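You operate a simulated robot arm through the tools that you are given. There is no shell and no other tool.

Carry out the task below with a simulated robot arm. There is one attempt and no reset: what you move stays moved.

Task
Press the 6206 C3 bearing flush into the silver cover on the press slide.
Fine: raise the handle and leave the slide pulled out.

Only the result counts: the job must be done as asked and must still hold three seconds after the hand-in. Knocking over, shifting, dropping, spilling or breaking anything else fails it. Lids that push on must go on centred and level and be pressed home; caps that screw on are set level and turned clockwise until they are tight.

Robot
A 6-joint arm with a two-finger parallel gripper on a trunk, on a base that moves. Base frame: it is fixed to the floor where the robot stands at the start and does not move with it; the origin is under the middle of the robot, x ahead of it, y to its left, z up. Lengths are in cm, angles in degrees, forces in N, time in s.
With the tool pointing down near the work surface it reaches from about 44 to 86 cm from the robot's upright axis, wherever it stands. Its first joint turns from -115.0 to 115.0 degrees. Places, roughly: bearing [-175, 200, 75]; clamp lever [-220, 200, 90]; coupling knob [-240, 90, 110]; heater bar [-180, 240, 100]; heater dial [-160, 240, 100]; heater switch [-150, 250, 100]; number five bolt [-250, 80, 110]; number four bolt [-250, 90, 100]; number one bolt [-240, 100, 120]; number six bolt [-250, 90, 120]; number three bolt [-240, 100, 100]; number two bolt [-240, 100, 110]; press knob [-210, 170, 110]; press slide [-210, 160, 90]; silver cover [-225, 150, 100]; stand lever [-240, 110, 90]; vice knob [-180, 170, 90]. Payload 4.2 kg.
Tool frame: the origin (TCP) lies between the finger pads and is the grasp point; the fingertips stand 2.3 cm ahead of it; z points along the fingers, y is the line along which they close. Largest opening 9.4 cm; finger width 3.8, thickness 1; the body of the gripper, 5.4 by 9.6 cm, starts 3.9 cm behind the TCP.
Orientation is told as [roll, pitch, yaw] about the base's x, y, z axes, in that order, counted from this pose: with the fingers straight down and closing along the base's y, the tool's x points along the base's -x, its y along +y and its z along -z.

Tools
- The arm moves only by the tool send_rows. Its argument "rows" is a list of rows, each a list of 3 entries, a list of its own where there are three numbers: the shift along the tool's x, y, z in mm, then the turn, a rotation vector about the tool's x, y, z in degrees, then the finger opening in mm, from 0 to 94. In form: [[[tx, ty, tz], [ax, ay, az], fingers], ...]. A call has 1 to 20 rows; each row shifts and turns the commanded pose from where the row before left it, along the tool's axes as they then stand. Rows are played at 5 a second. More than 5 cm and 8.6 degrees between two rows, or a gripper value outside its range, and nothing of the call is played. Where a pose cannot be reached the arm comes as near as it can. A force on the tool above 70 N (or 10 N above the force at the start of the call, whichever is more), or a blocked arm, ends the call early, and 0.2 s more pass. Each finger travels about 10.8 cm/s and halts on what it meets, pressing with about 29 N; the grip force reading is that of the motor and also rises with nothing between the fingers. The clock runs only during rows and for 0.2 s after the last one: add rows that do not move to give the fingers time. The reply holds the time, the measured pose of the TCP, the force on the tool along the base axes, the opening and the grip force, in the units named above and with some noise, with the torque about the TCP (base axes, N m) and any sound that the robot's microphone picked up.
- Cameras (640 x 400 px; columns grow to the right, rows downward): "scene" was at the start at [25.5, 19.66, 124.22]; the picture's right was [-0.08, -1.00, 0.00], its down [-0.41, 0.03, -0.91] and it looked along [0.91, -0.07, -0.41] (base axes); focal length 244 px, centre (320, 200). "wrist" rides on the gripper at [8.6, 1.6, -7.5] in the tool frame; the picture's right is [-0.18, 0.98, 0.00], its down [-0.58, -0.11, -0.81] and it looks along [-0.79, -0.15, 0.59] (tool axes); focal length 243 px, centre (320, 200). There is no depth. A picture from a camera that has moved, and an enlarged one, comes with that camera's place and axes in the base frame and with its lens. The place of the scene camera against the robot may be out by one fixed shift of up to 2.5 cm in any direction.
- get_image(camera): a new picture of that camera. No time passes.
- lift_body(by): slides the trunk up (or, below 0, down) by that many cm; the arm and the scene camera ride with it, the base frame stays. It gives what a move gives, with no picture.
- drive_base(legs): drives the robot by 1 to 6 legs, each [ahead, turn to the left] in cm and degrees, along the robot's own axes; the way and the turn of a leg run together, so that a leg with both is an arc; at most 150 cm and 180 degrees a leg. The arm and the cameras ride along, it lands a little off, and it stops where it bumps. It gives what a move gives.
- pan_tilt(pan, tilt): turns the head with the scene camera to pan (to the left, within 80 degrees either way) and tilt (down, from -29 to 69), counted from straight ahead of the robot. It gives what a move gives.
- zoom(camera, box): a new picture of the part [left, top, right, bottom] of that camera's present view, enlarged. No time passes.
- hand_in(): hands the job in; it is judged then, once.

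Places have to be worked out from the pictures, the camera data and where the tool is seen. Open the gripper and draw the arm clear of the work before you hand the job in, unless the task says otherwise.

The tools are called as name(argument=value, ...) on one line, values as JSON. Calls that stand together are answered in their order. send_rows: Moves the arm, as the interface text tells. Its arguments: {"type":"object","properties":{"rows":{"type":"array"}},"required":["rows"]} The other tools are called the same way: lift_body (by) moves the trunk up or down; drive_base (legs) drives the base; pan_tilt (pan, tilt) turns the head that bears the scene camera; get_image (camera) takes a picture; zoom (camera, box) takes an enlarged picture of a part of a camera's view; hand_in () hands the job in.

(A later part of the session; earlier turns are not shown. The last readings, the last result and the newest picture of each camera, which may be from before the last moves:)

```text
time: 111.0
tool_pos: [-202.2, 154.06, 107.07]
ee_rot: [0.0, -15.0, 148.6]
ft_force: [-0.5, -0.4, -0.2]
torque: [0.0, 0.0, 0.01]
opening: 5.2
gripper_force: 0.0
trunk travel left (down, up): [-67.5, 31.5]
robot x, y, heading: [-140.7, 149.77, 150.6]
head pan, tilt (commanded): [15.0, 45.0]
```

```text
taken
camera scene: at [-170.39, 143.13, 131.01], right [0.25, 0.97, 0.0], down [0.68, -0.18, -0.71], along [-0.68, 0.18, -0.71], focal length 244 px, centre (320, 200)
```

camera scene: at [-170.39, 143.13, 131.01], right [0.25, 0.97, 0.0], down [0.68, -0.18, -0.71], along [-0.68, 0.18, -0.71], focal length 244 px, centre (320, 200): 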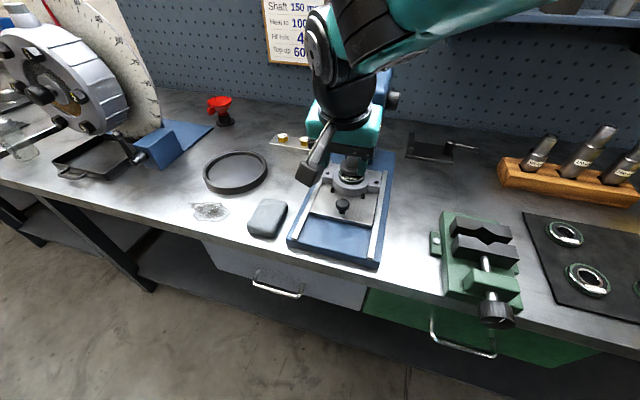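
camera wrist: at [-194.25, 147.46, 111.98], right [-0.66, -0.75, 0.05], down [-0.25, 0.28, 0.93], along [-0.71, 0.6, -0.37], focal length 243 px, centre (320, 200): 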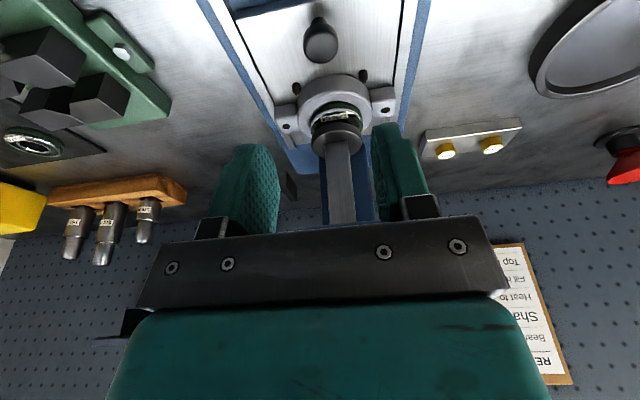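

The bearing is under the ram. Zooming to check it is still level and centred beneath the ram foot.

zoom(camera="wrist", box=[260, 50, 420, 170])

zoom(camera="scene", box=[300, 140, 400, 230])

```text
3.33 times, centred on (340, 110) of wrist
camera zoom: at [-194.25, 147.46, 111.98], right [-0.66, -0.75, 0.05], down [-0.25, 0.28, 0.93], along [-0.71, 0.6, -0.37], focal length 809 px, centre (253, 500)
```

zoom: 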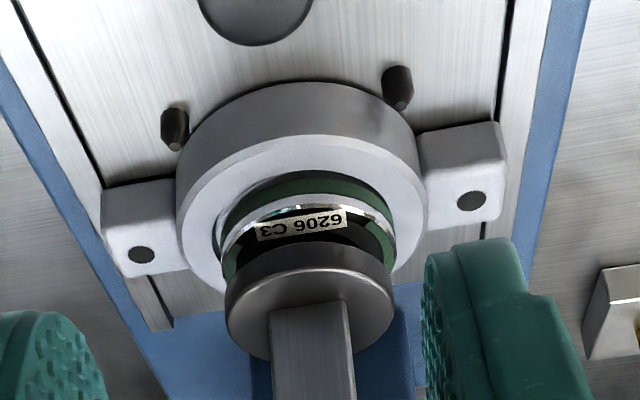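

```text
4.44 times, centred on (350, 185) of scene
camera zoom: at [-170.39, 143.13, 131.01], right [0.25, 0.97, 0.0], down [0.68, -0.18, -0.71], along [-0.68, 0.18, -0.71], focal length 1082 px, centre (187, 267)
```

zoom: 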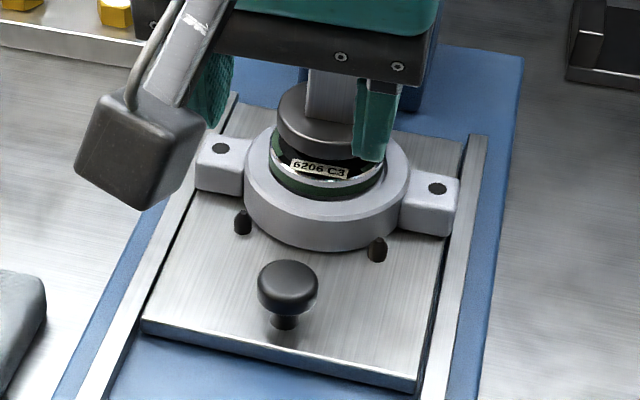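

The ram foot is centred over a level bearing. Now for the handle (pivot about [-218.3,155.6,113], rod vertical). I'll raise the trunk 25 cm so hand and head camera get above it.

lift_body(by=25)

pan_tilt(pan=20, tilt=35)

get_image(camera="scene")

get_image(camera="wrist")

```text
time: 113.6
tool_pos: [-202.29, 154.17, 132.0]
ee_rot: [0.0, -14.9, 148.7]
ft_force: [0.5, 0.4, 0.1]
torque: [0.07, 0.01, 0.01]
opening: 5.22
gripper_force: 0.0
trunk travel left (down, up): [-92.5, 6.5]
robot x, y, heading: [-140.82, 149.74, 150.6]
head pan, tilt (commanded): [15.0, 45.0]
```

```text
time: 114.3
tool_pos: [-202.32, 154.25, 132.22]
ee_rot: [0.0, -15.1, 148.7]
ft_force: [0.0, 0.7, 0.1]
torque: [0.01, 0.0, -0.02]
opening: 5.21
gripper_force: 0.0
trunk travel left (down, up): [-92.5, 6.5]
robot x, y, heading: [-140.38, 149.64, 150.5]
head pan, tilt (commanded): [20.0, 35.0]
```

```text
taken
camera scene: at [-171.19, 142.55, 157.49], right [0.16, 0.99, 0.0], down [0.57, -0.09, -0.82], along [-0.81, 0.13, -0.57], focal length 244 px, centre (320, 200)
```

scene: 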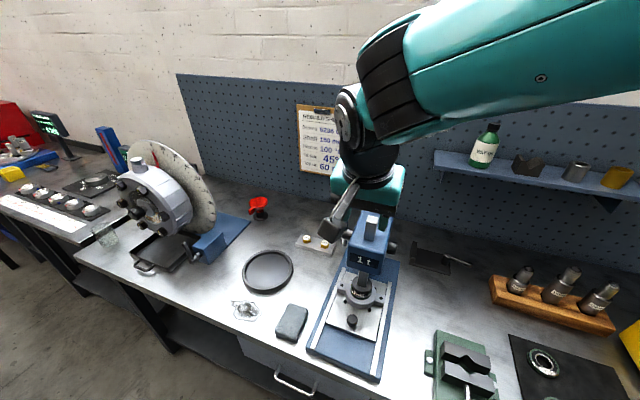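

```text
taken
camera wrist: at [-194.25, 147.46, 136.95], right [-0.66, -0.75, 0.05], down [-0.24, 0.28, 0.93], along [-0.71, 0.6, -0.37], focal length 243 px, centre (320, 200)
```

wrist: 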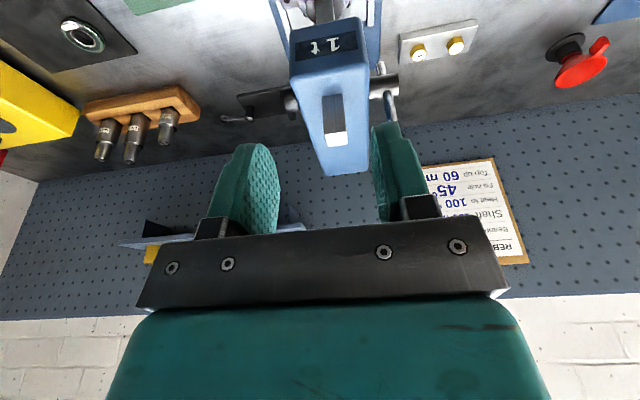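

The hand hides the handle. I'll untilt, raise it and shift right out of the line of sight to see the handle with the head camera.

send_rows(rows=[[[-10.35, 0, -38.6], [0, 0, 0], 80], [[0, 0, 0], [0, 7.5, 0], 80], [[0, 0, 0], [0, 7.5, 0], 80], [[0, -45, -40], [0, 0, 0], 80], [[0, -45, -40], [0, 0, 0], 80], [[0, -45, -40], [0, 0, 0], 80], [[0, -30, 0], [0, 0, 0], 80], [[0, 0, 0], [0, 0, 0], 80]])

get_image(camera="scene")

get_image(camera="wrist")

```text
refused: row 4 steps farther than a row can; nothing moved
```

```text
taken
camera scene: at [-171.19, 142.55, 157.49], right [0.16, 0.99, 0.0], down [0.57, -0.09, -0.82], along [-0.81, 0.13, -0.57], focal length 244 px, centre (320, 200)
```

scene: 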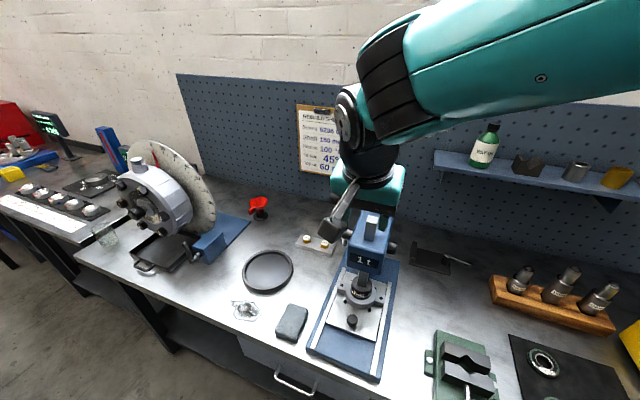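

```text
taken
camera wrist: at [-194.25, 147.46, 136.95], right [-0.66, -0.75, 0.05], down [-0.24, 0.28, 0.93], along [-0.71, 0.6, -0.37], focal length 243 px, centre (320, 200)
```

wrist: 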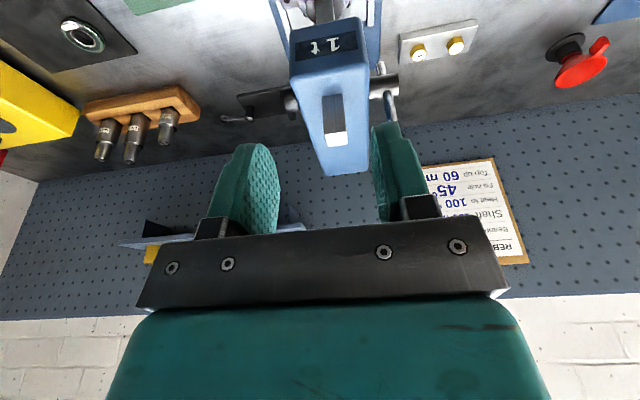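

One row was longer than 5 cm, so nothing moved. I'll resend with shorter steps.

send_rows(rows=[[[-10.35, 0, -38.6], [0, 0, 0], 80], [[0, 0, 0], [0, 7.5, 0], 80], [[0, 0, 0], [0, 7.5, 0], 80], [[0, -35, -30], [0, 0, 0], 80], [[0, -35, -30], [0, 0, 0], 80], [[0, -35, -30], [0, 0, 0], 80], [[0, -35, -30], [0, 0, 0], 80], [[0, -30, 0], [0, 0, 0], 80], [[0, 0, 0], [0, 0, 0], 80]])

get_image(camera="scene")

get_image(camera="wrist")

```text
time: 116.3
tool_pos: [-193.54, 168.84, 148.05]
ee_rot: [0.0, 0.0, 148.6]
ft_force: [0.0, -0.1, -0.7]
torque: [-0.01, 0.03, -0.01]
opening: 8.01
gripper_force: 0.1
trunk travel left (down, up): [-92.5, 6.5]
robot x, y, heading: [-140.56, 149.62, 150.3]
head pan, tilt (commanded): [20.0, 35.0]
```

```text
taken
camera scene: at [-171.18, 142.56, 157.5], right [0.16, 0.99, 0.0], down [0.57, -0.09, -0.82], along [-0.81, 0.13, -0.57], focal length 244 px, centre (320, 200)
```

scene: 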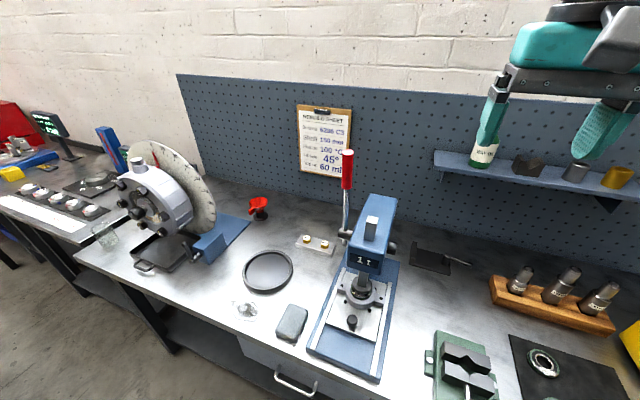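

```text
taken
camera wrist: at [-186.88, 162.9, 155.42], right [-0.67, -0.74, 0.0], down [-0.44, 0.4, 0.81], along [-0.6, 0.54, -0.59], focal length 243 px, centre (320, 200)
```

wrist: 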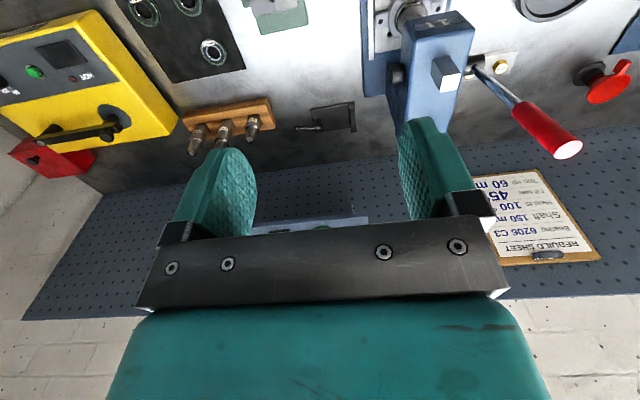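

The wrist camera now sees the whole handle. Zooming in both cameras to measure tip and pivot.

zoom(camera="wrist", box=[380, 0, 600, 180])

zoom(camera="scene", box=[300, 140, 420, 300])

```text
2.22 times, centred on (490, 90) of wrist
camera zoom: at [-186.88, 162.9, 155.42], right [-0.67, -0.74, 0.0], down [-0.44, 0.4, 0.81], along [-0.6, 0.54, -0.59], focal length 539 px, centre (-58, 444)
```

zoom: 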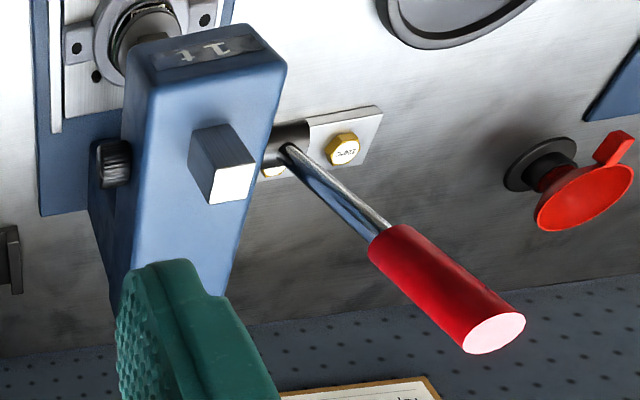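

```text
2.50 times, centred on (360, 220) of scene
camera zoom: at [-171.18, 142.56, 157.5], right [0.16, 0.99, 0.0], down [0.57, -0.09, -0.82], along [-0.81, 0.13, -0.57], focal length 609 px, centre (220, 150)
```

zoom: 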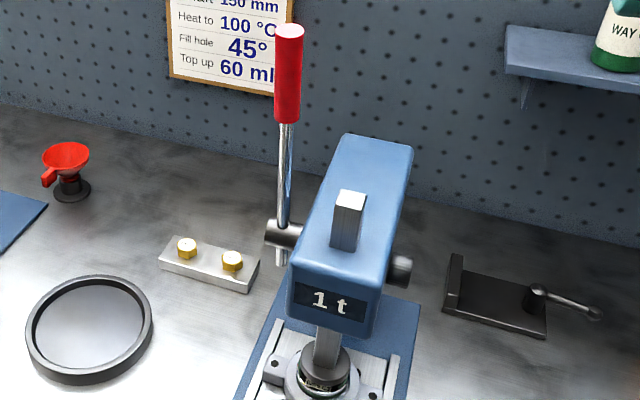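

Handle tip measures about [-217.6,155.1,136], with pivot near z≈112.5. I'll move the hand above the tip and triangulate again from there.

send_rows(rows=[[[-22.3, 40.3, 0], [0, 0, 0], 80], [[-22.3, 40.3, 0], [0, 0, 0], 80], [[-22.3, 40.3, 0], [0, 0, 0], 80], [[-22.3, 40.3, 0], [0, 0, 0], 80], [[-22.3, 40.3, 0], [0, 0, 0], 80], [[-22.3, 40.3, 0], [0, 0, 0], 80], [[0, 0, 0], [0, 0, 0], 80]])

get_image(camera="wrist")

get_image(camera="scene")

```text
time: 117.9
tool_pos: [-212.85, 155.59, 146.53]
ee_rot: [0.1, 0.0, 148.6]
ft_force: [0.4, -0.2, -0.3]
torque: [0.04, 0.01, 0.0]
opening: 8.01
gripper_force: 0.0
out of reach, approached as far as the arm can: row 5, 6
trunk travel left (down, up): [-92.5, 6.5]
robot x, y, heading: [-140.81, 149.83, 150.4]
head pan, tilt (commanded): [20.0, 35.0]
```

```text
taken
camera wrist: at [-206.16, 149.85, 153.88], right [-0.67, -0.74, 0.0], down [-0.44, 0.39, 0.81], along [-0.6, 0.54, -0.59], focal length 243 px, centre (320, 200)
```

wrist: 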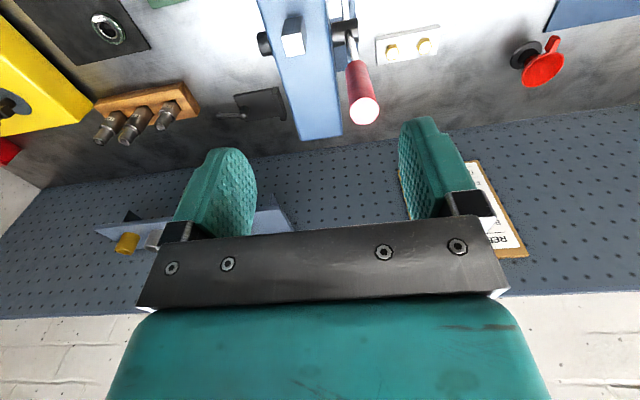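

```text
taken
camera scene: at [-171.23, 142.53, 157.49], right [0.16, 0.99, 0.0], down [0.57, -0.09, -0.82], along [-0.81, 0.13, -0.57], focal length 244 px, centre (320, 200)
```

scene: 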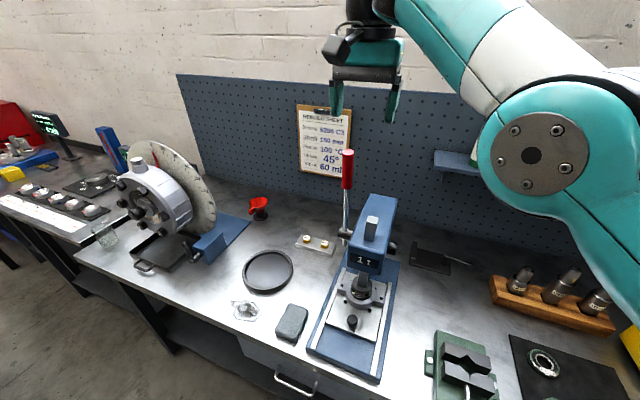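

The arm is at its reach limit here (too high relative to the shoulder). First I measure the handle tip from this second view.

zoom(camera="wrist", box=[290, 0, 430, 130])

```text
3.08 times, centred on (360, 65) of wrist
camera zoom: at [-206.16, 149.85, 153.88], right [-0.67, -0.74, 0.0], down [-0.44, 0.39, 0.81], along [-0.6, 0.54, -0.59], focal length 746 px, centre (197, 615)
```

zoom: 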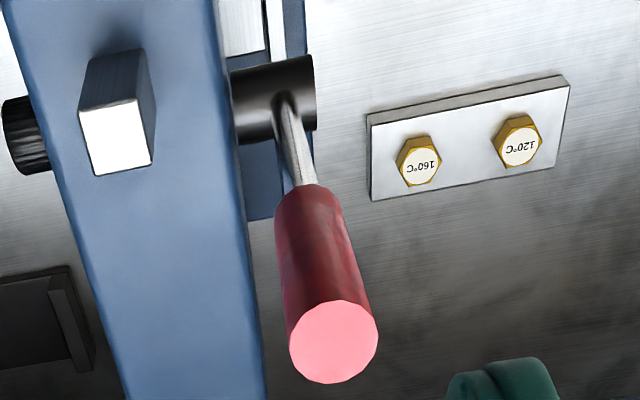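

Two wrist views agree: tip at [-217.9,155.1,135.9] (leaning ~6° toward me), pivot near [-220,156.4,111], so radius ≈25 cm. I raise the trunk 6 cm for better reach and check where the tool settles.

lift_body(by=6)

send_rows(rows=[[[0, 0, 0], [0, 0, 0], 60], [[0, 0, 0], [0, 0, 0], 60]])

```text
time: 118.9
tool_pos: [-212.71, 155.65, 152.51]
ee_rot: [0.0, 0.0, 148.7]
ft_force: [-0.2, 0.7, -0.1]
torque: [0.04, 0.04, -0.03]
opening: 7.99
gripper_force: 0.1
trunk travel left (down, up): [-98.5, 0.5]
robot x, y, heading: [-140.9, 149.97, 150.5]
head pan, tilt (commanded): [20.0, 35.0]
```

```text
time: 119.5
tool_pos: [-212.78, 155.75, 152.55]
ee_rot: [0.0, 0.1, 148.7]
ft_force: [-0.1, -0.2, 0.0]
torque: [-0.01, -0.02, 0.01]
opening: 6.0
gripper_force: 0.0
trunk travel left (down, up): [-98.5, 0.5]
robot x, y, heading: [-140.66, 149.58, 150.4]
head pan, tilt (commanded): [20.0, 35.0]
```

The command is in sync again. I'll lower to z≈143, then shift over the tip (4.3 cm inward, 3.2 cm left) and check.

send_rows(rows=[[[0, 0, 40], [0, 0, 0], 52], [[0, 0, 40], [0, 0, 0], 52], [[0, 0, 15], [0, 0, 0], 52], [[-21.5, 16, 0], [0, 0, 0], 52], [[-21.5, 16, 0], [0, 0, 0], 52], [[0, 0, 0], [0, 0, 0], 52]])

get_image(camera="wrist")

get_image(camera="scene")

```text
time: 120.9
tool_pos: [-216.71, 155.39, 142.8]
ee_rot: [0.0, 0.0, 148.7]
ft_force: [0.3, 0.6, 0.6]
torque: [0.0, 0.01, -0.02]
opening: 5.19
gripper_force: 0.1
out of reach, approached as far as the arm can: row 5
trunk travel left (down, up): [-98.5, 0.5]
robot x, y, heading: [-140.8, 149.79, 150.4]
head pan, tilt (commanded): [20.0, 35.0]
```

```text
taken
camera wrist: at [-210.08, 149.51, 150.18], right [-0.67, -0.74, 0.0], down [-0.44, 0.39, 0.81], along [-0.6, 0.54, -0.59], focal length 243 px, centre (320, 200)
```

wrist: 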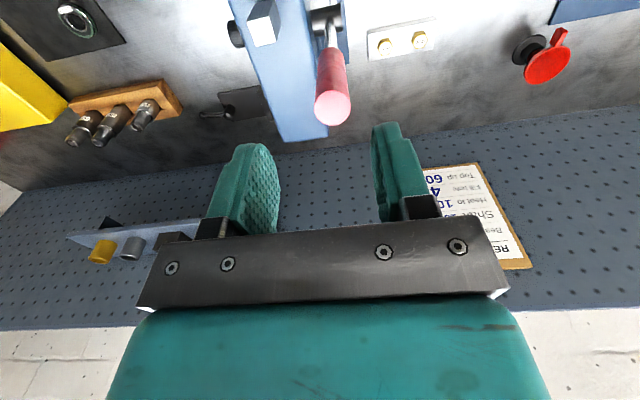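

```text
taken
camera scene: at [-171.18, 142.55, 163.5], right [0.16, 0.99, 0.0], down [0.57, -0.09, -0.82], along [-0.81, 0.13, -0.57], focal length 244 px, centre (320, 200)
```

scene: 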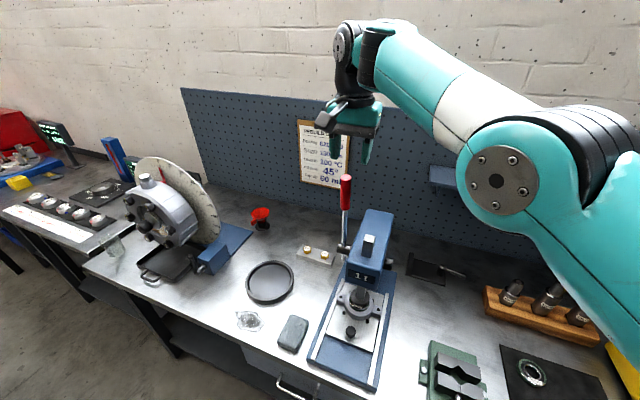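

Tip observed exactly where predicted. I'll trim sideways 9 mm, descend a little (reach grows lower down) and move the last 1.1 cm inward.

send_rows(rows=[[[0, 9, 0], [0, 0, 0], 52], [[0, 0, 20], [0, 0, 0], 52], [[0, 0, 20], [0, 0, 0], 52], [[0, 0, 0], [0, 0, 0], 52]])

get_image(camera="wrist")

```text
time: 121.9
tool_pos: [-216.97, 154.72, 138.67]
ee_rot: [0.1, 0.0, 148.8]
ft_force: [0.7, 0.2, 0.7]
torque: [-0.03, -0.04, -0.02]
opening: 5.2
gripper_force: 0.0
out of reach, approached as far as the arm can: row 1
trunk travel left (down, up): [-98.5, 0.5]
robot x, y, heading: [-140.52, 149.7, 150.4]
head pan, tilt (commanded): [20.0, 35.0]
```

```text
taken
camera wrist: at [-210.36, 148.88, 146.05], right [-0.67, -0.74, 0.0], down [-0.44, 0.4, 0.81], along [-0.6, 0.54, -0.59], focal length 243 px, centre (320, 200)
```

wrist: 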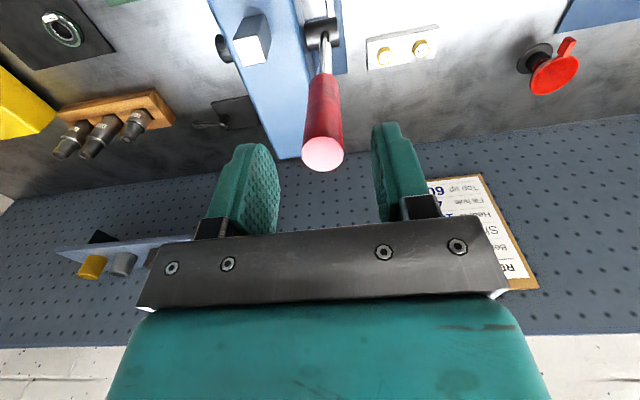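

Now inward 1.2 cm and down to about z≈134 to straddle the top of the red grip.

send_rows(rows=[[[-6, 0, 5], [0, 0, 0], 52], [[-6, 0, 10], [0, 0, 0], 52], [[0, 0, 15], [0, 0, 0], 52], [[0, 0, 15], [0, 0, 0], 52], [[0, 0, 0], [0, 0, 0], 52]])

get_image(camera="wrist")

zoom(camera="scene", box=[290, 80, 420, 320])

```text
time: 123.1
tool_pos: [-217.97, 155.52, 134.29]
ee_rot: [0.0, 0.0, 148.7]
ft_force: [0.3, -0.2, -1.1]
torque: [0.04, -0.03, 0.01]
opening: 5.18
gripper_force: 0.1
trunk travel left (down, up): [-98.5, 0.5]
robot x, y, heading: [-140.42, 149.68, 150.6]
head pan, tilt (commanded): [20.0, 35.0]
```

```text
taken
camera wrist: at [-211.39, 149.51, 141.62], right [-0.67, -0.74, 0.0], down [-0.44, 0.4, 0.81], along [-0.6, 0.54, -0.59], focal length 243 px, centre (320, 200)
```

wrist: 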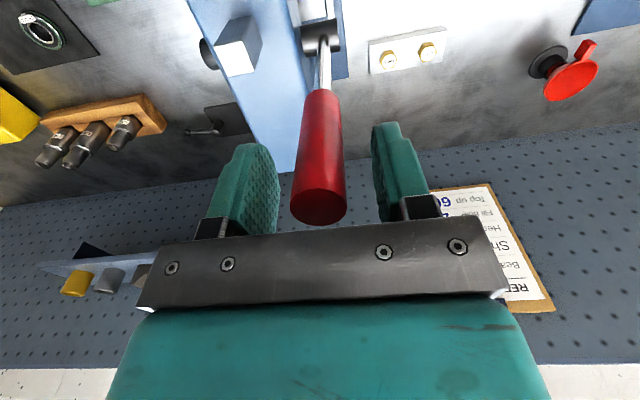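

```text
1.67 times, centred on (355, 200) of scene
camera zoom: at [-171.2, 142.55, 163.5], right [0.16, 0.99, 0.0], down [0.57, -0.09, -0.82], along [-0.81, 0.13, -0.57], focal length 406 px, centre (262, 200)
```

zoom: 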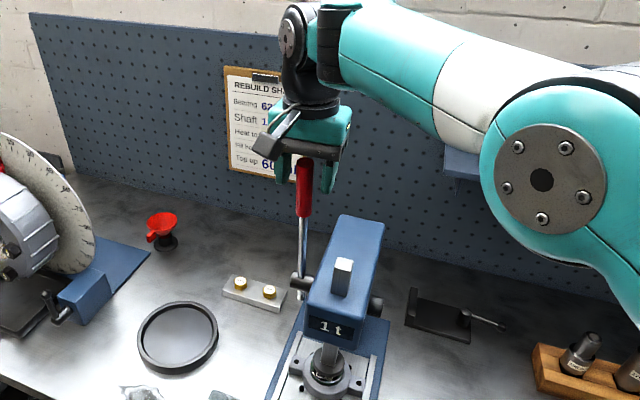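

The red grip is between the fingers. Trimming 3 mm sideways and closing on it.

send_rows(rows=[[[0, 3, 0], [0, 0, 0], 52], [[0, 0, 0], [0, 0, 0], 40], [[0, 0, 0], [0, 0, 0], 25], [[0, 0, 0], [0, 0, 0], 12], [[0, 0, 0], [0, 0, 0], 12], [[0, 0, 0], [0, 0, 0], 12]])

get_image(camera="wrist")

```text
time: 124.5
tool_pos: [-217.98, 155.25, 134.25]
ee_rot: [0.0, 0.1, 148.6]
ft_force: [13.4, 13.6, -2.8]
torque: [-0.4, -0.57, 0.03]
opening: 2.36
gripper_force: 44.7
trunk travel left (down, up): [-98.5, 0.5]
robot x, y, heading: [-140.77, 149.97, 150.4]
head pan, tilt (commanded): [20.0, 35.0]
```

```text
taken
camera wrist: at [-211.45, 149.48, 141.62], right [-0.67, -0.74, 0.0], down [-0.44, 0.4, 0.81], along [-0.6, 0.54, -0.59], focal length 243 px, centre (320, 200)
```

wrist: 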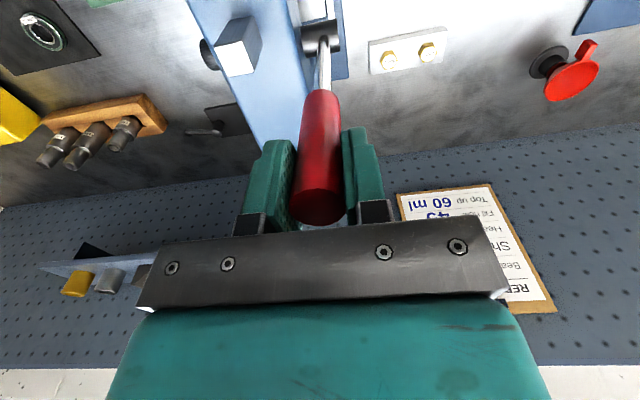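

Gripped (opening 2.36). I'll relieve the 18 N sideways load (1.5 mm) and begin pulling the handle along its arc, first few degrees.

send_rows(rows=[[[0, -1.5, 0], [0, 0, 0], 12], [[8.8, 0, 1.2], [0, 0, 0], 12], [[8.8, 0, 1.3], [0, 0, 0], 12], [[0, 0, 0], [0, 0, 0], 12]])

```text
time: 125.5
tool_pos: [-216.62, 154.42, 134.08]
ee_rot: [0.1, 0.0, 148.7]
ft_force: [2.4, 16.3, -4.7]
torque: [0.73, 1.11, -0.09]
opening: 2.38
gripper_force: 45.4
trunk travel left (down, up): [-98.5, 0.5]
robot x, y, heading: [-140.73, 149.84, 150.3]
head pan, tilt (commanded): [20.0, 35.0]
```

The handle follows with ~6 N resistance. I'll trim another 1.5 mm sideways and continue to about 20°.

send_rows(rows=[[[0, -1.5, 0], [0, 0, 0], 12], [[10, 0, 2], [0, 0, 0], 12], [[9.9, 0, 2.4], [0, 0, 0], 12], [[9.8, 0, 2.8], [0, 0, 0], 12], [[9.6, 0, 3.3], [0, 0, 0], 12], [[0, 0, 0], [0, 0, 0], 12]])

get_image(camera="scene")

```text
time: 126.9
tool_pos: [-213.16, 152.39, 132.94]
ee_rot: [0.1, -0.1, 148.7]
ft_force: [-8.4, 1.0, -3.4]
torque: [0.9, 1.09, -0.07]
opening: 2.37
gripper_force: 45.1
trunk travel left (down, up): [-98.5, 0.5]
robot x, y, heading: [-140.72, 149.89, 150.4]
head pan, tilt (commanded): [20.0, 35.0]
```

```text
taken
camera scene: at [-171.27, 142.56, 163.48], right [0.16, 0.99, 0.0], down [0.57, -0.09, -0.82], along [-0.81, 0.13, -0.57], focal length 244 px, centre (320, 200)
```

scene: 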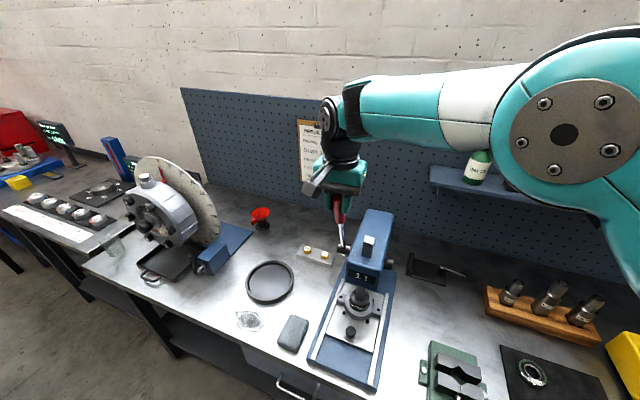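

Handle at ~20°, tangential resistance ~8 N, side load gone. Continuing along the arc to ~30°.

send_rows(rows=[[[9.4, 0, 3.9], [0, 0, 0], 12], [[9.4, 0, 3.9], [0, 0, 0], 12], [[9.05, 0, 4.7], [0, 0, 0], 12], [[9.05, 0, 4.7], [0, 0, 0], 12], [[0, 0, 0], [0, 0, 0], 12]])

get_image(camera="wrist")

zoom(camera="scene", box=[300, 160, 420, 380])

```text
time: 128.1
tool_pos: [-209.95, 150.55, 131.25]
ee_rot: [0.0, 0.1, 148.7]
ft_force: [-11.1, -2.0, -2.0]
torque: [0.61, 1.22, -0.11]
opening: 2.4
gripper_force: 45.3
trunk travel left (down, up): [-98.5, 0.5]
robot x, y, heading: [-140.47, 149.5, 150.4]
head pan, tilt (commanded): [20.0, 35.0]
```

```text
taken
camera wrist: at [-203.35, 144.62, 138.62], right [-0.67, -0.75, 0.0], down [-0.44, 0.39, 0.81], along [-0.6, 0.54, -0.59], focal length 243 px, centre (320, 200)
```

wrist: 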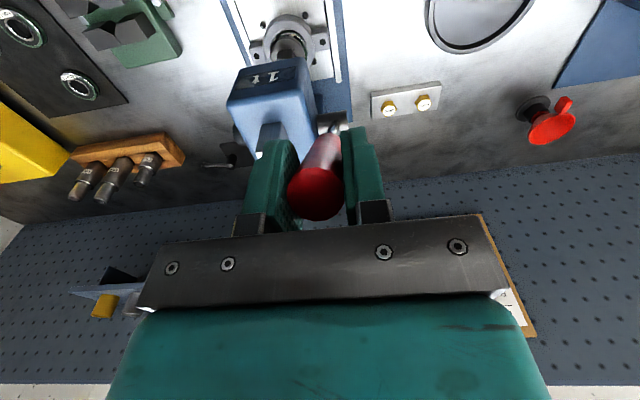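

```text
1.82 times, centred on (360, 270) of scene
camera zoom: at [-171.28, 142.52, 163.47], right [0.16, 0.99, 0.0], down [0.57, -0.09, -0.82], along [-0.81, 0.13, -0.57], focal length 443 px, centre (247, 73)
```

zoom: 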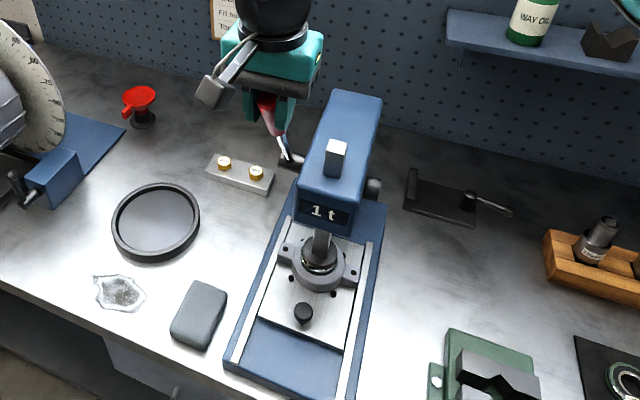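

At ~30° with ~9 N. Continuing in the same manner to ~45°.

send_rows(rows=[[[8.6, 0, 5.45], [0, 0, 0], 12], [[8.6, 0, 5.45], [0, 0, 0], 12], [[8.1, 0, 6.25], [0, 0, 0], 12], [[8.1, 0, 6.25], [0, 0, 0], 12], [[0, 0, 0], [0, 0, 0], 12]])

send_rows(rows=[[[7.5, 0, 6.85], [0, 0, 0], 12], [[7.5, 0, 6.85], [0, 0, 0], 12], [[0, 0, 0], [0, 0, 0], 12]])

get_image(camera="wrist")

zoom(camera="scene", box=[300, 160, 420, 380])

```text
time: 129.3
tool_pos: [-207.22, 148.71, 128.99]
ee_rot: [0.0, 0.0, 148.8]
ft_force: [-5.4, -3.9, 0.6]
torque: [0.42, 0.67, 0.28]
opening: 2.41
gripper_force: 45.4
trunk travel left (down, up): [-98.5, 0.5]
robot x, y, heading: [-140.39, 149.66, 150.5]
head pan, tilt (commanded): [20.0, 35.0]
```

```text
time: 130.1
tool_pos: [-205.69, 147.93, 127.67]
ee_rot: [0.0, -0.1, 148.7]
ft_force: [-8.2, -0.2, 2.1]
torque: [0.41, 1.43, 0.25]
opening: 2.38
gripper_force: 44.3
trunk travel left (down, up): [-98.5, 0.5]
robot x, y, heading: [-140.67, 150.06, 150.4]
head pan, tilt (commanded): [20.0, 35.0]
```

```text
taken
camera wrist: at [-199.19, 142.08, 134.97], right [-0.67, -0.74, 0.0], down [-0.44, 0.4, 0.81], along [-0.6, 0.54, -0.59], focal length 243 px, centre (320, 200)
```

wrist: 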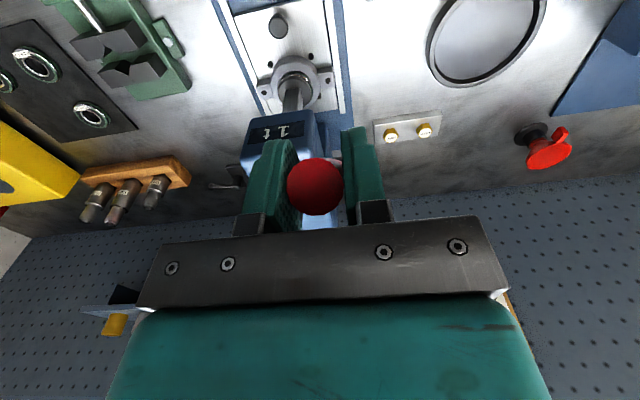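

```text
1.82 times, centred on (360, 270) of scene
camera zoom: at [-171.24, 142.55, 163.49], right [0.16, 0.99, 0.0], down [0.57, -0.09, -0.82], along [-0.81, 0.13, -0.57], focal length 443 px, centre (247, 73)
```

zoom: 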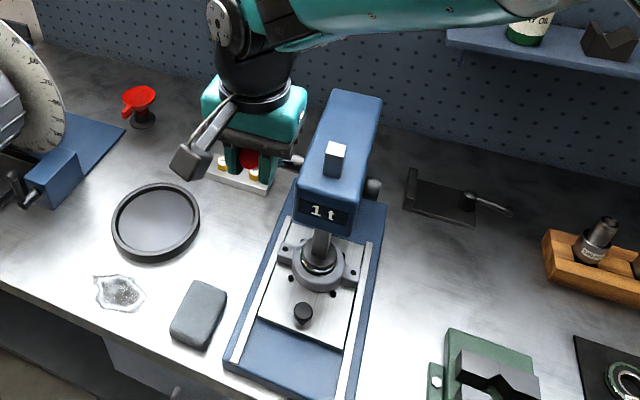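

Handle at ~45°, ram coming down. Zooming in on the ram foot and bearing.

zoom(camera="wrist", box=[240, 30, 360, 130])

zoom(camera="scene", box=[330, 260, 400, 340])

```text
4.00 times, centred on (300, 80) of wrist
camera zoom: at [-199.19, 142.08, 134.97], right [-0.67, -0.74, 0.0], down [-0.44, 0.4, 0.81], along [-0.6, 0.54, -0.59], focal length 970 px, centre (400, 680)
```

zoom: 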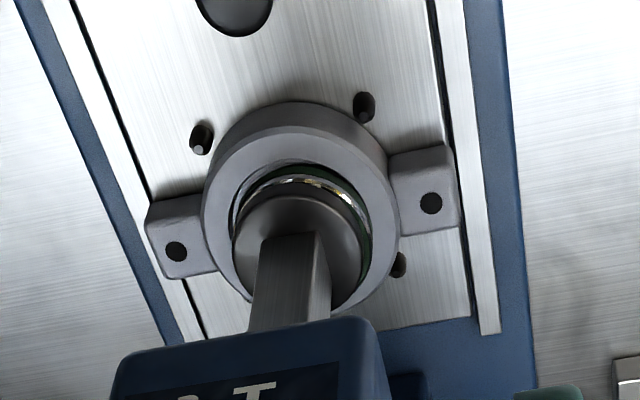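

```text
5.00 times, centred on (365, 300) of scene
camera zoom: at [-171.24, 142.55, 163.49], right [0.16, 0.99, 0.0], down [0.57, -0.09, -0.82], along [-0.81, 0.13, -0.57], focal length 1218 px, centre (95, -300)
```

zoom: 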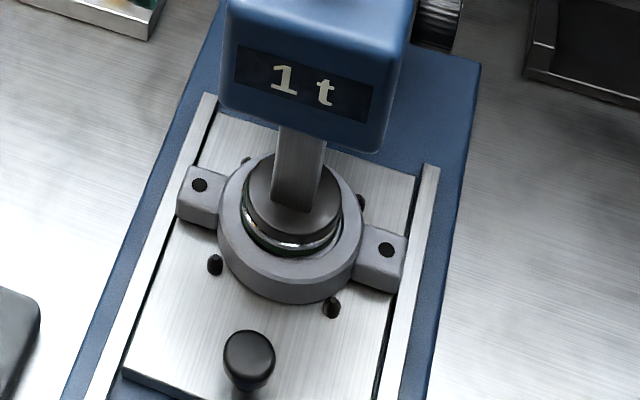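

The ram foot is just reaching the bearing. Continuing the arc in 5° portions while watching the force.

send_rows(rows=[[[6.85, 0, 7.5], [0, 0, 0], 12], [[6.85, 0, 7.5], [0, 0, 0], 12], [[0, 0, 0], [0, 0, 0], 12]])

send_rows(rows=[[[6.25, 0, 8.1], [0, 0, 0], 12], [[6.25, 0, 8.1], [0, 0, 0], 12], [[0, 0, 0], [0, 0, 0], 12]])

zoom(camera="wrist", box=[240, 30, 360, 130])

```text
time: 130.9
tool_pos: [-204.63, 147.24, 126.17]
ee_rot: [0.0, 0.1, 148.6]
ft_force: [-2.0, -3.0, 10.3]
torque: [0.59, 1.33, 0.07]
opening: 2.4
gripper_force: 45.5
trunk travel left (down, up): [-98.5, 0.5]
robot x, y, heading: [-140.37, 149.62, 150.6]
head pan, tilt (commanded): [20.0, 35.0]
```

```text
time: 131.7
tool_pos: [-203.51, 146.52, 124.41]
ee_rot: [0.0, 0.0, 148.8]
ft_force: [-2.9, -6.6, 6.0]
torque: [0.37, 0.65, 0.2]
opening: 2.41
gripper_force: 45.0
trunk travel left (down, up): [-98.5, 0.5]
robot x, y, heading: [-140.97, 150.09, 150.7]
head pan, tilt (commanded): [20.0, 35.0]
```

```text
4.00 times, centred on (300, 80) of wrist
camera zoom: at [-196.93, 140.73, 131.72], right [-0.67, -0.75, 0.0], down [-0.44, 0.39, 0.81], along [-0.6, 0.54, -0.59], focal length 970 px, centre (400, 680)
```

zoom: 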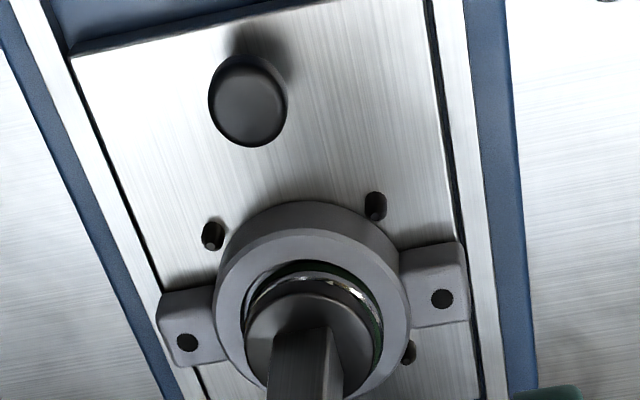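

At ~55°, resistance still low. Continuing to 60–65°.

send_rows(rows=[[[5.45, 0, 8.6], [0, 0, 0], 12], [[5.45, 0, 8.6], [0, 0, 0], 12], [[0, 0, 0], [0, 0, 0], 12]])

send_rows(rows=[[[4.7, 0, 9.05], [0, 0, 0], 12], [[4.7, 0, 9.05], [0, 0, 0], 12], [[0, 0, 0], [0, 0, 0], 12]])

zoom(camera="wrist", box=[240, 60, 360, 160])

zoom(camera="scene", box=[330, 260, 400, 340])

```text
time: 132.5
tool_pos: [-202.72, 146.03, 122.57]
ee_rot: [0.2, 0.0, 148.7]
ft_force: [-8.3, -7.3, 8.3]
torque: [0.64, 1.31, 0.13]
opening: 2.39
gripper_force: 44.8
trunk travel left (down, up): [-98.5, 0.5]
robot x, y, heading: [-140.5, 149.63, 150.8]
head pan, tilt (commanded): [20.0, 35.0]
```

```text
time: 133.3
tool_pos: [-201.86, 145.52, 120.91]
ee_rot: [0.0, 0.0, 148.7]
ft_force: [-5.9, -6.8, 8.1]
torque: [0.64, 1.32, 0.18]
opening: 2.37
gripper_force: 44.9
trunk travel left (down, up): [-98.5, 0.5]
robot x, y, heading: [-141.24, 149.83, 150.5]
head pan, tilt (commanded): [20.0, 35.0]
```

```text
4.00 times, centred on (300, 110) of wrist
camera zoom: at [-195.21, 139.67, 128.2], right [-0.67, -0.74, 0.0], down [-0.44, 0.39, 0.81], along [-0.6, 0.54, -0.59], focal length 970 px, centre (400, 560)
```

zoom: 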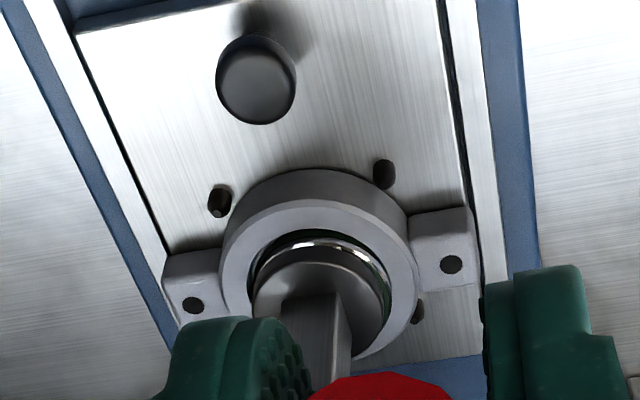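

```text
5.00 times, centred on (365, 300) of scene
camera zoom: at [-171.21, 142.48, 163.49], right [0.16, 0.99, 0.0], down [0.57, -0.09, -0.82], along [-0.81, 0.13, -0.57], focal length 1218 px, centre (95, -300)
```

zoom: 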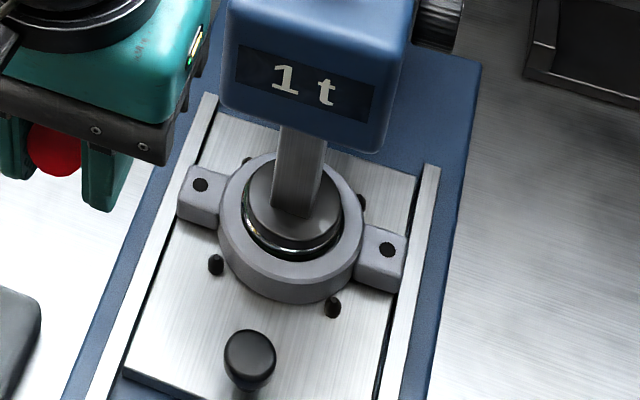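

The bearing is sinking into the cover under the ram. Continuing to ~70–75° in small portions.

send_rows(rows=[[[3.9, 0, 9.4], [0, 0, 0], 12], [[3.9, 0, 9.4], [0, 0, 0], 12], [[0, 0, 0], [0, 0, 0], 12]])

zoom(camera="wrist", box=[240, 60, 360, 160])

zoom(camera="scene", box=[330, 260, 400, 340])

```text
time: 134.1
tool_pos: [-201.11, 144.99, 118.95]
ee_rot: [-0.1, 0.0, 148.7]
ft_force: [-2.4, -5.6, 8.2]
torque: [0.67, 1.25, 0.12]
opening: 2.41
gripper_force: 45.4
trunk travel left (down, up): [-98.5, 0.5]
robot x, y, heading: [-140.59, 149.82, 150.5]
head pan, tilt (commanded): [20.0, 35.0]
```

```text
4.00 times, centred on (300, 110) of wrist
camera zoom: at [-194.52, 139.24, 126.28], right [-0.67, -0.74, 0.0], down [-0.44, 0.39, 0.81], along [-0.6, 0.54, -0.59], focal length 970 px, centre (400, 560)
```

zoom: 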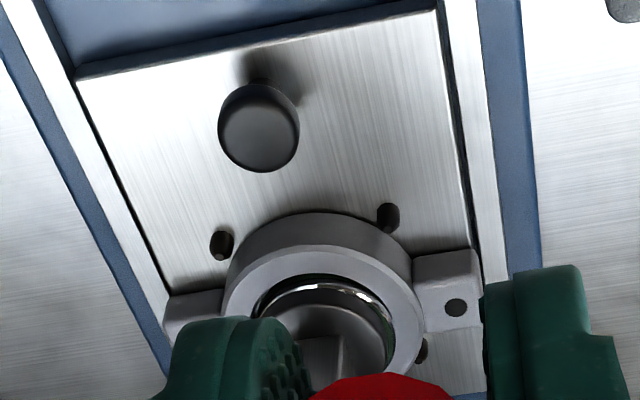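

```text
5.00 times, centred on (365, 300) of scene
camera zoom: at [-171.18, 142.49, 163.5], right [0.16, 0.99, 0.0], down [0.57, -0.09, -0.82], along [-0.81, 0.13, -0.57], focal length 1218 px, centre (95, -300)
```

zoom: 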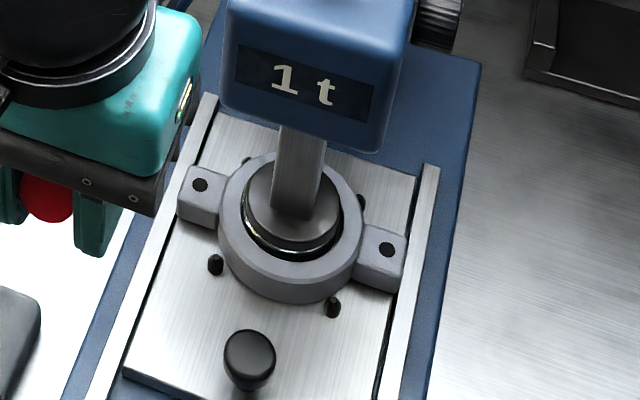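

Still moving with only ~10 N at the handle. Continuing to 75°, then 80°.

send_rows(rows=[[[3.05, 0, 9.7], [0, 0, 0], 12], [[3.05, 0, 9.7], [0, 0, 0], 12], [[0, 0, 0], [0, 0, 0], 12]])

send_rows(rows=[[[2.2, 0, 9.95], [0, 0, 0], 12], [[2.2, 0, 9.95], [0, 0, 0], 12], [[0, 0, 0], [0, 0, 0], 12]])

zoom(camera="scene", box=[330, 260, 400, 340])

zoom(camera="wrist", box=[220, 60, 380, 180])

```text
time: 134.9
tool_pos: [-200.54, 144.88, 117.04]
ee_rot: [0.0, 0.0, 148.7]
ft_force: [0.7, -9.6, 8.5]
torque: [0.73, 1.21, -0.11]
opening: 2.37
gripper_force: 44.8
trunk travel left (down, up): [-98.5, 0.5]
robot x, y, heading: [-140.84, 149.66, 150.5]
head pan, tilt (commanded): [20.0, 35.0]
```

```text
time: 135.7
tool_pos: [-200.28, 144.6, 115.07]
ee_rot: [0.1, 0.0, 148.7]
ft_force: [0.9, -13.0, 8.6]
torque: [0.73, 1.25, -0.01]
opening: 2.35
gripper_force: 45.4
trunk travel left (down, up): [-98.5, 0.5]
robot x, y, heading: [-140.72, 150.0, 150.3]
head pan, tilt (commanded): [20.0, 35.0]
```

```text
5.00 times, centred on (365, 300) of scene
camera zoom: at [-171.16, 142.43, 163.5], right [0.16, 0.99, 0.0], down [0.57, -0.09, -0.82], along [-0.81, 0.13, -0.57], focal length 1218 px, centre (95, -300)
```

zoom: 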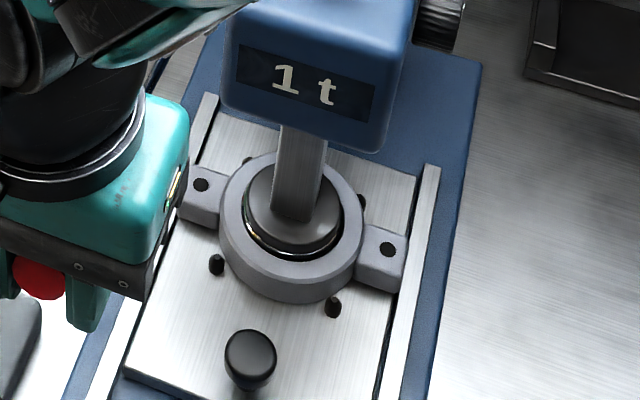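

```text
3.33 times, centred on (300, 120) of wrist
camera zoom: at [-193.62, 138.73, 122.4], right [-0.67, -0.75, 0.0], down [-0.44, 0.39, 0.81], along [-0.6, 0.54, -0.59], focal length 809 px, centre (387, 467)
```

zoom: 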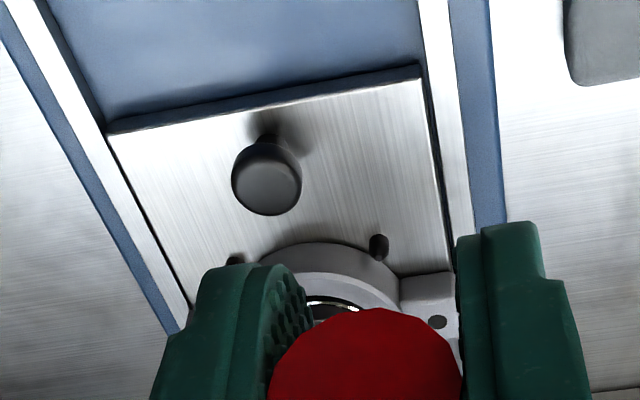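

Bearing nearly home; handle at ~80°. I'll trim the small side load and continue down until the resistance climbs.

send_rows(rows=[[[1.6, 1, 10.1], [0, 0, 0], 12], [[1.6, 0, 10.1], [0, 0, 0], 12], [[0, 0, 0], [0, 0, 0], 12]])

zoom(camera="scene", box=[340, 280, 380, 330])

```text
time: 136.5
tool_pos: [-200.02, 144.34, 113.02]
ee_rot: [-0.1, 0.1, 148.7]
ft_force: [4.4, -3.3, 7.4]
torque: [0.63, 1.34, 0.53]
opening: 2.38
gripper_force: 45.1
trunk travel left (down, up): [-98.5, 0.5]
robot x, y, heading: [-140.68, 149.66, 150.4]
head pan, tilt (commanded): [20.0, 35.0]
```

```text
8.00 times, centred on (360, 305) of scene
camera zoom: at [-171.14, 142.52, 163.51], right [0.16, 0.99, 0.0], down [0.57, -0.09, -0.82], along [-0.81, 0.13, -0.57], focal length 1948 px, centre (0, -640)
```

zoom: 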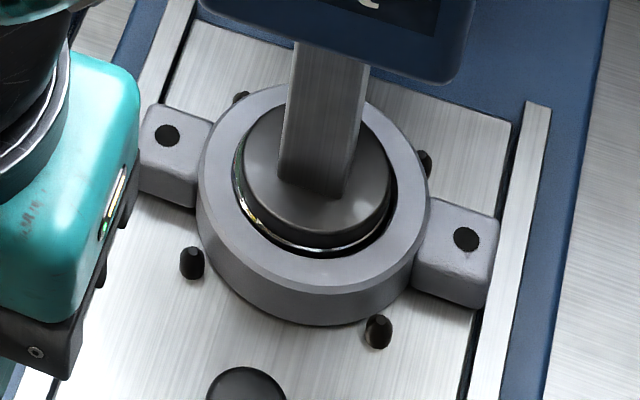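

The bearing is almost level with the cover face. Pulling a few degrees further.

send_rows(rows=[[[0.8, 0, 10.2], [0, 0, 0], 12], [[0.8, 0, 10.2], [0, 0, 0], 12], [[0, 0, 0], [0, 0, 0], 12]])

zoom(camera="scene", box=[340, 280, 380, 330])

```text
time: 137.3
tool_pos: [-199.84, 144.41, 111.11]
ee_rot: [-0.1, 0.1, 148.6]
ft_force: [8.3, 6.6, 23.7]
torque: [-0.29, -0.66, 0.68]
opening: 2.36
gripper_force: 45.2
trunk travel left (down, up): [-98.5, 0.5]
robot x, y, heading: [-140.84, 149.83, 150.6]
head pan, tilt (commanded): [20.0, 35.0]
```

```text
8.00 times, centred on (360, 305) of scene
camera zoom: at [-171.07, 142.61, 163.55], right [0.16, 0.99, 0.0], down [0.56, -0.09, -0.82], along [-0.81, 0.13, -0.57], focal length 1948 px, centre (0, -640)
```

zoom: 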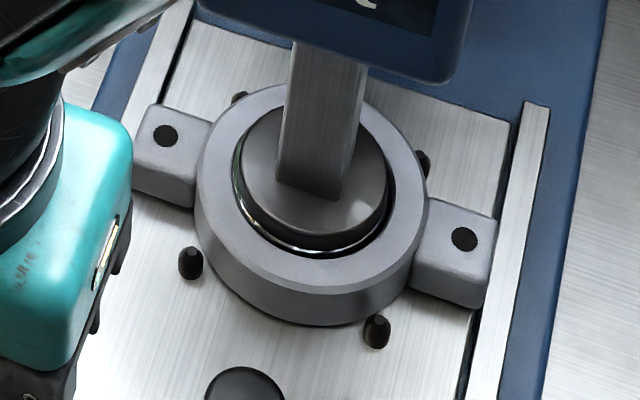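

Resistance rose to ~24 N. Pushing a little further to make sure it is seated.

send_rows(rows=[[[0, 0, 4], [0, 0, 0], 12], [[0, 0, 0], [0, 0, 0], 12]])

send_rows(rows=[[[-0.3, 0, 4], [0, 0, 0], 12], [[0, 0, 0], [0, 0, 0], 12]])

zoom(camera="scene", box=[340, 280, 380, 330])

```text
time: 137.9
tool_pos: [-199.82, 144.42, 110.87]
ee_rot: [0.2, -0.2, 148.8]
ft_force: [7.6, 11.7, 37.9]
torque: [-0.03, 0.28, 1.08]
opening: 2.38
gripper_force: 44.8
trunk travel left (down, up): [-98.5, 0.5]
robot x, y, heading: [-141.08, 149.38, 150.6]
head pan, tilt (commanded): [20.0, 35.0]
```

```text
time: 138.5
tool_pos: [-199.94, 144.36, 110.43]
ee_rot: [0.1, -0.2, 148.6]
ft_force: [7.8, 11.7, 38.6]
torque: [-0.29, -0.11, 0.38]
opening: 2.33
gripper_force: 44.9
trunk travel left (down, up): [-98.5, 0.5]
robot x, y, heading: [-140.55, 149.58, 150.5]
head pan, tilt (commanded): [20.0, 35.0]
```

```text
8.00 times, centred on (360, 305) of scene
camera zoom: at [-171.0, 142.65, 163.55], right [0.16, 0.99, 0.0], down [0.56, -0.09, -0.82], along [-0.81, 0.13, -0.57], focal length 1948 px, centre (0, -640)
```

zoom: 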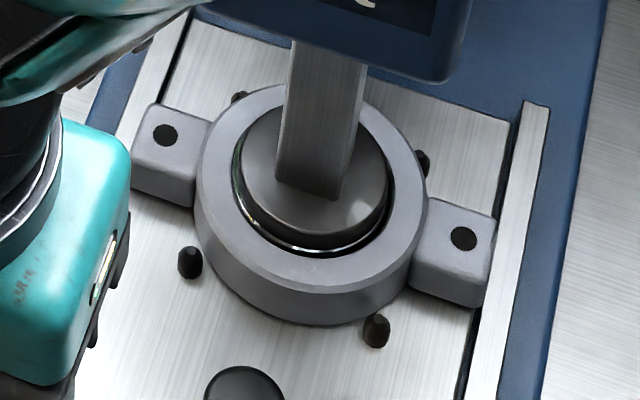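

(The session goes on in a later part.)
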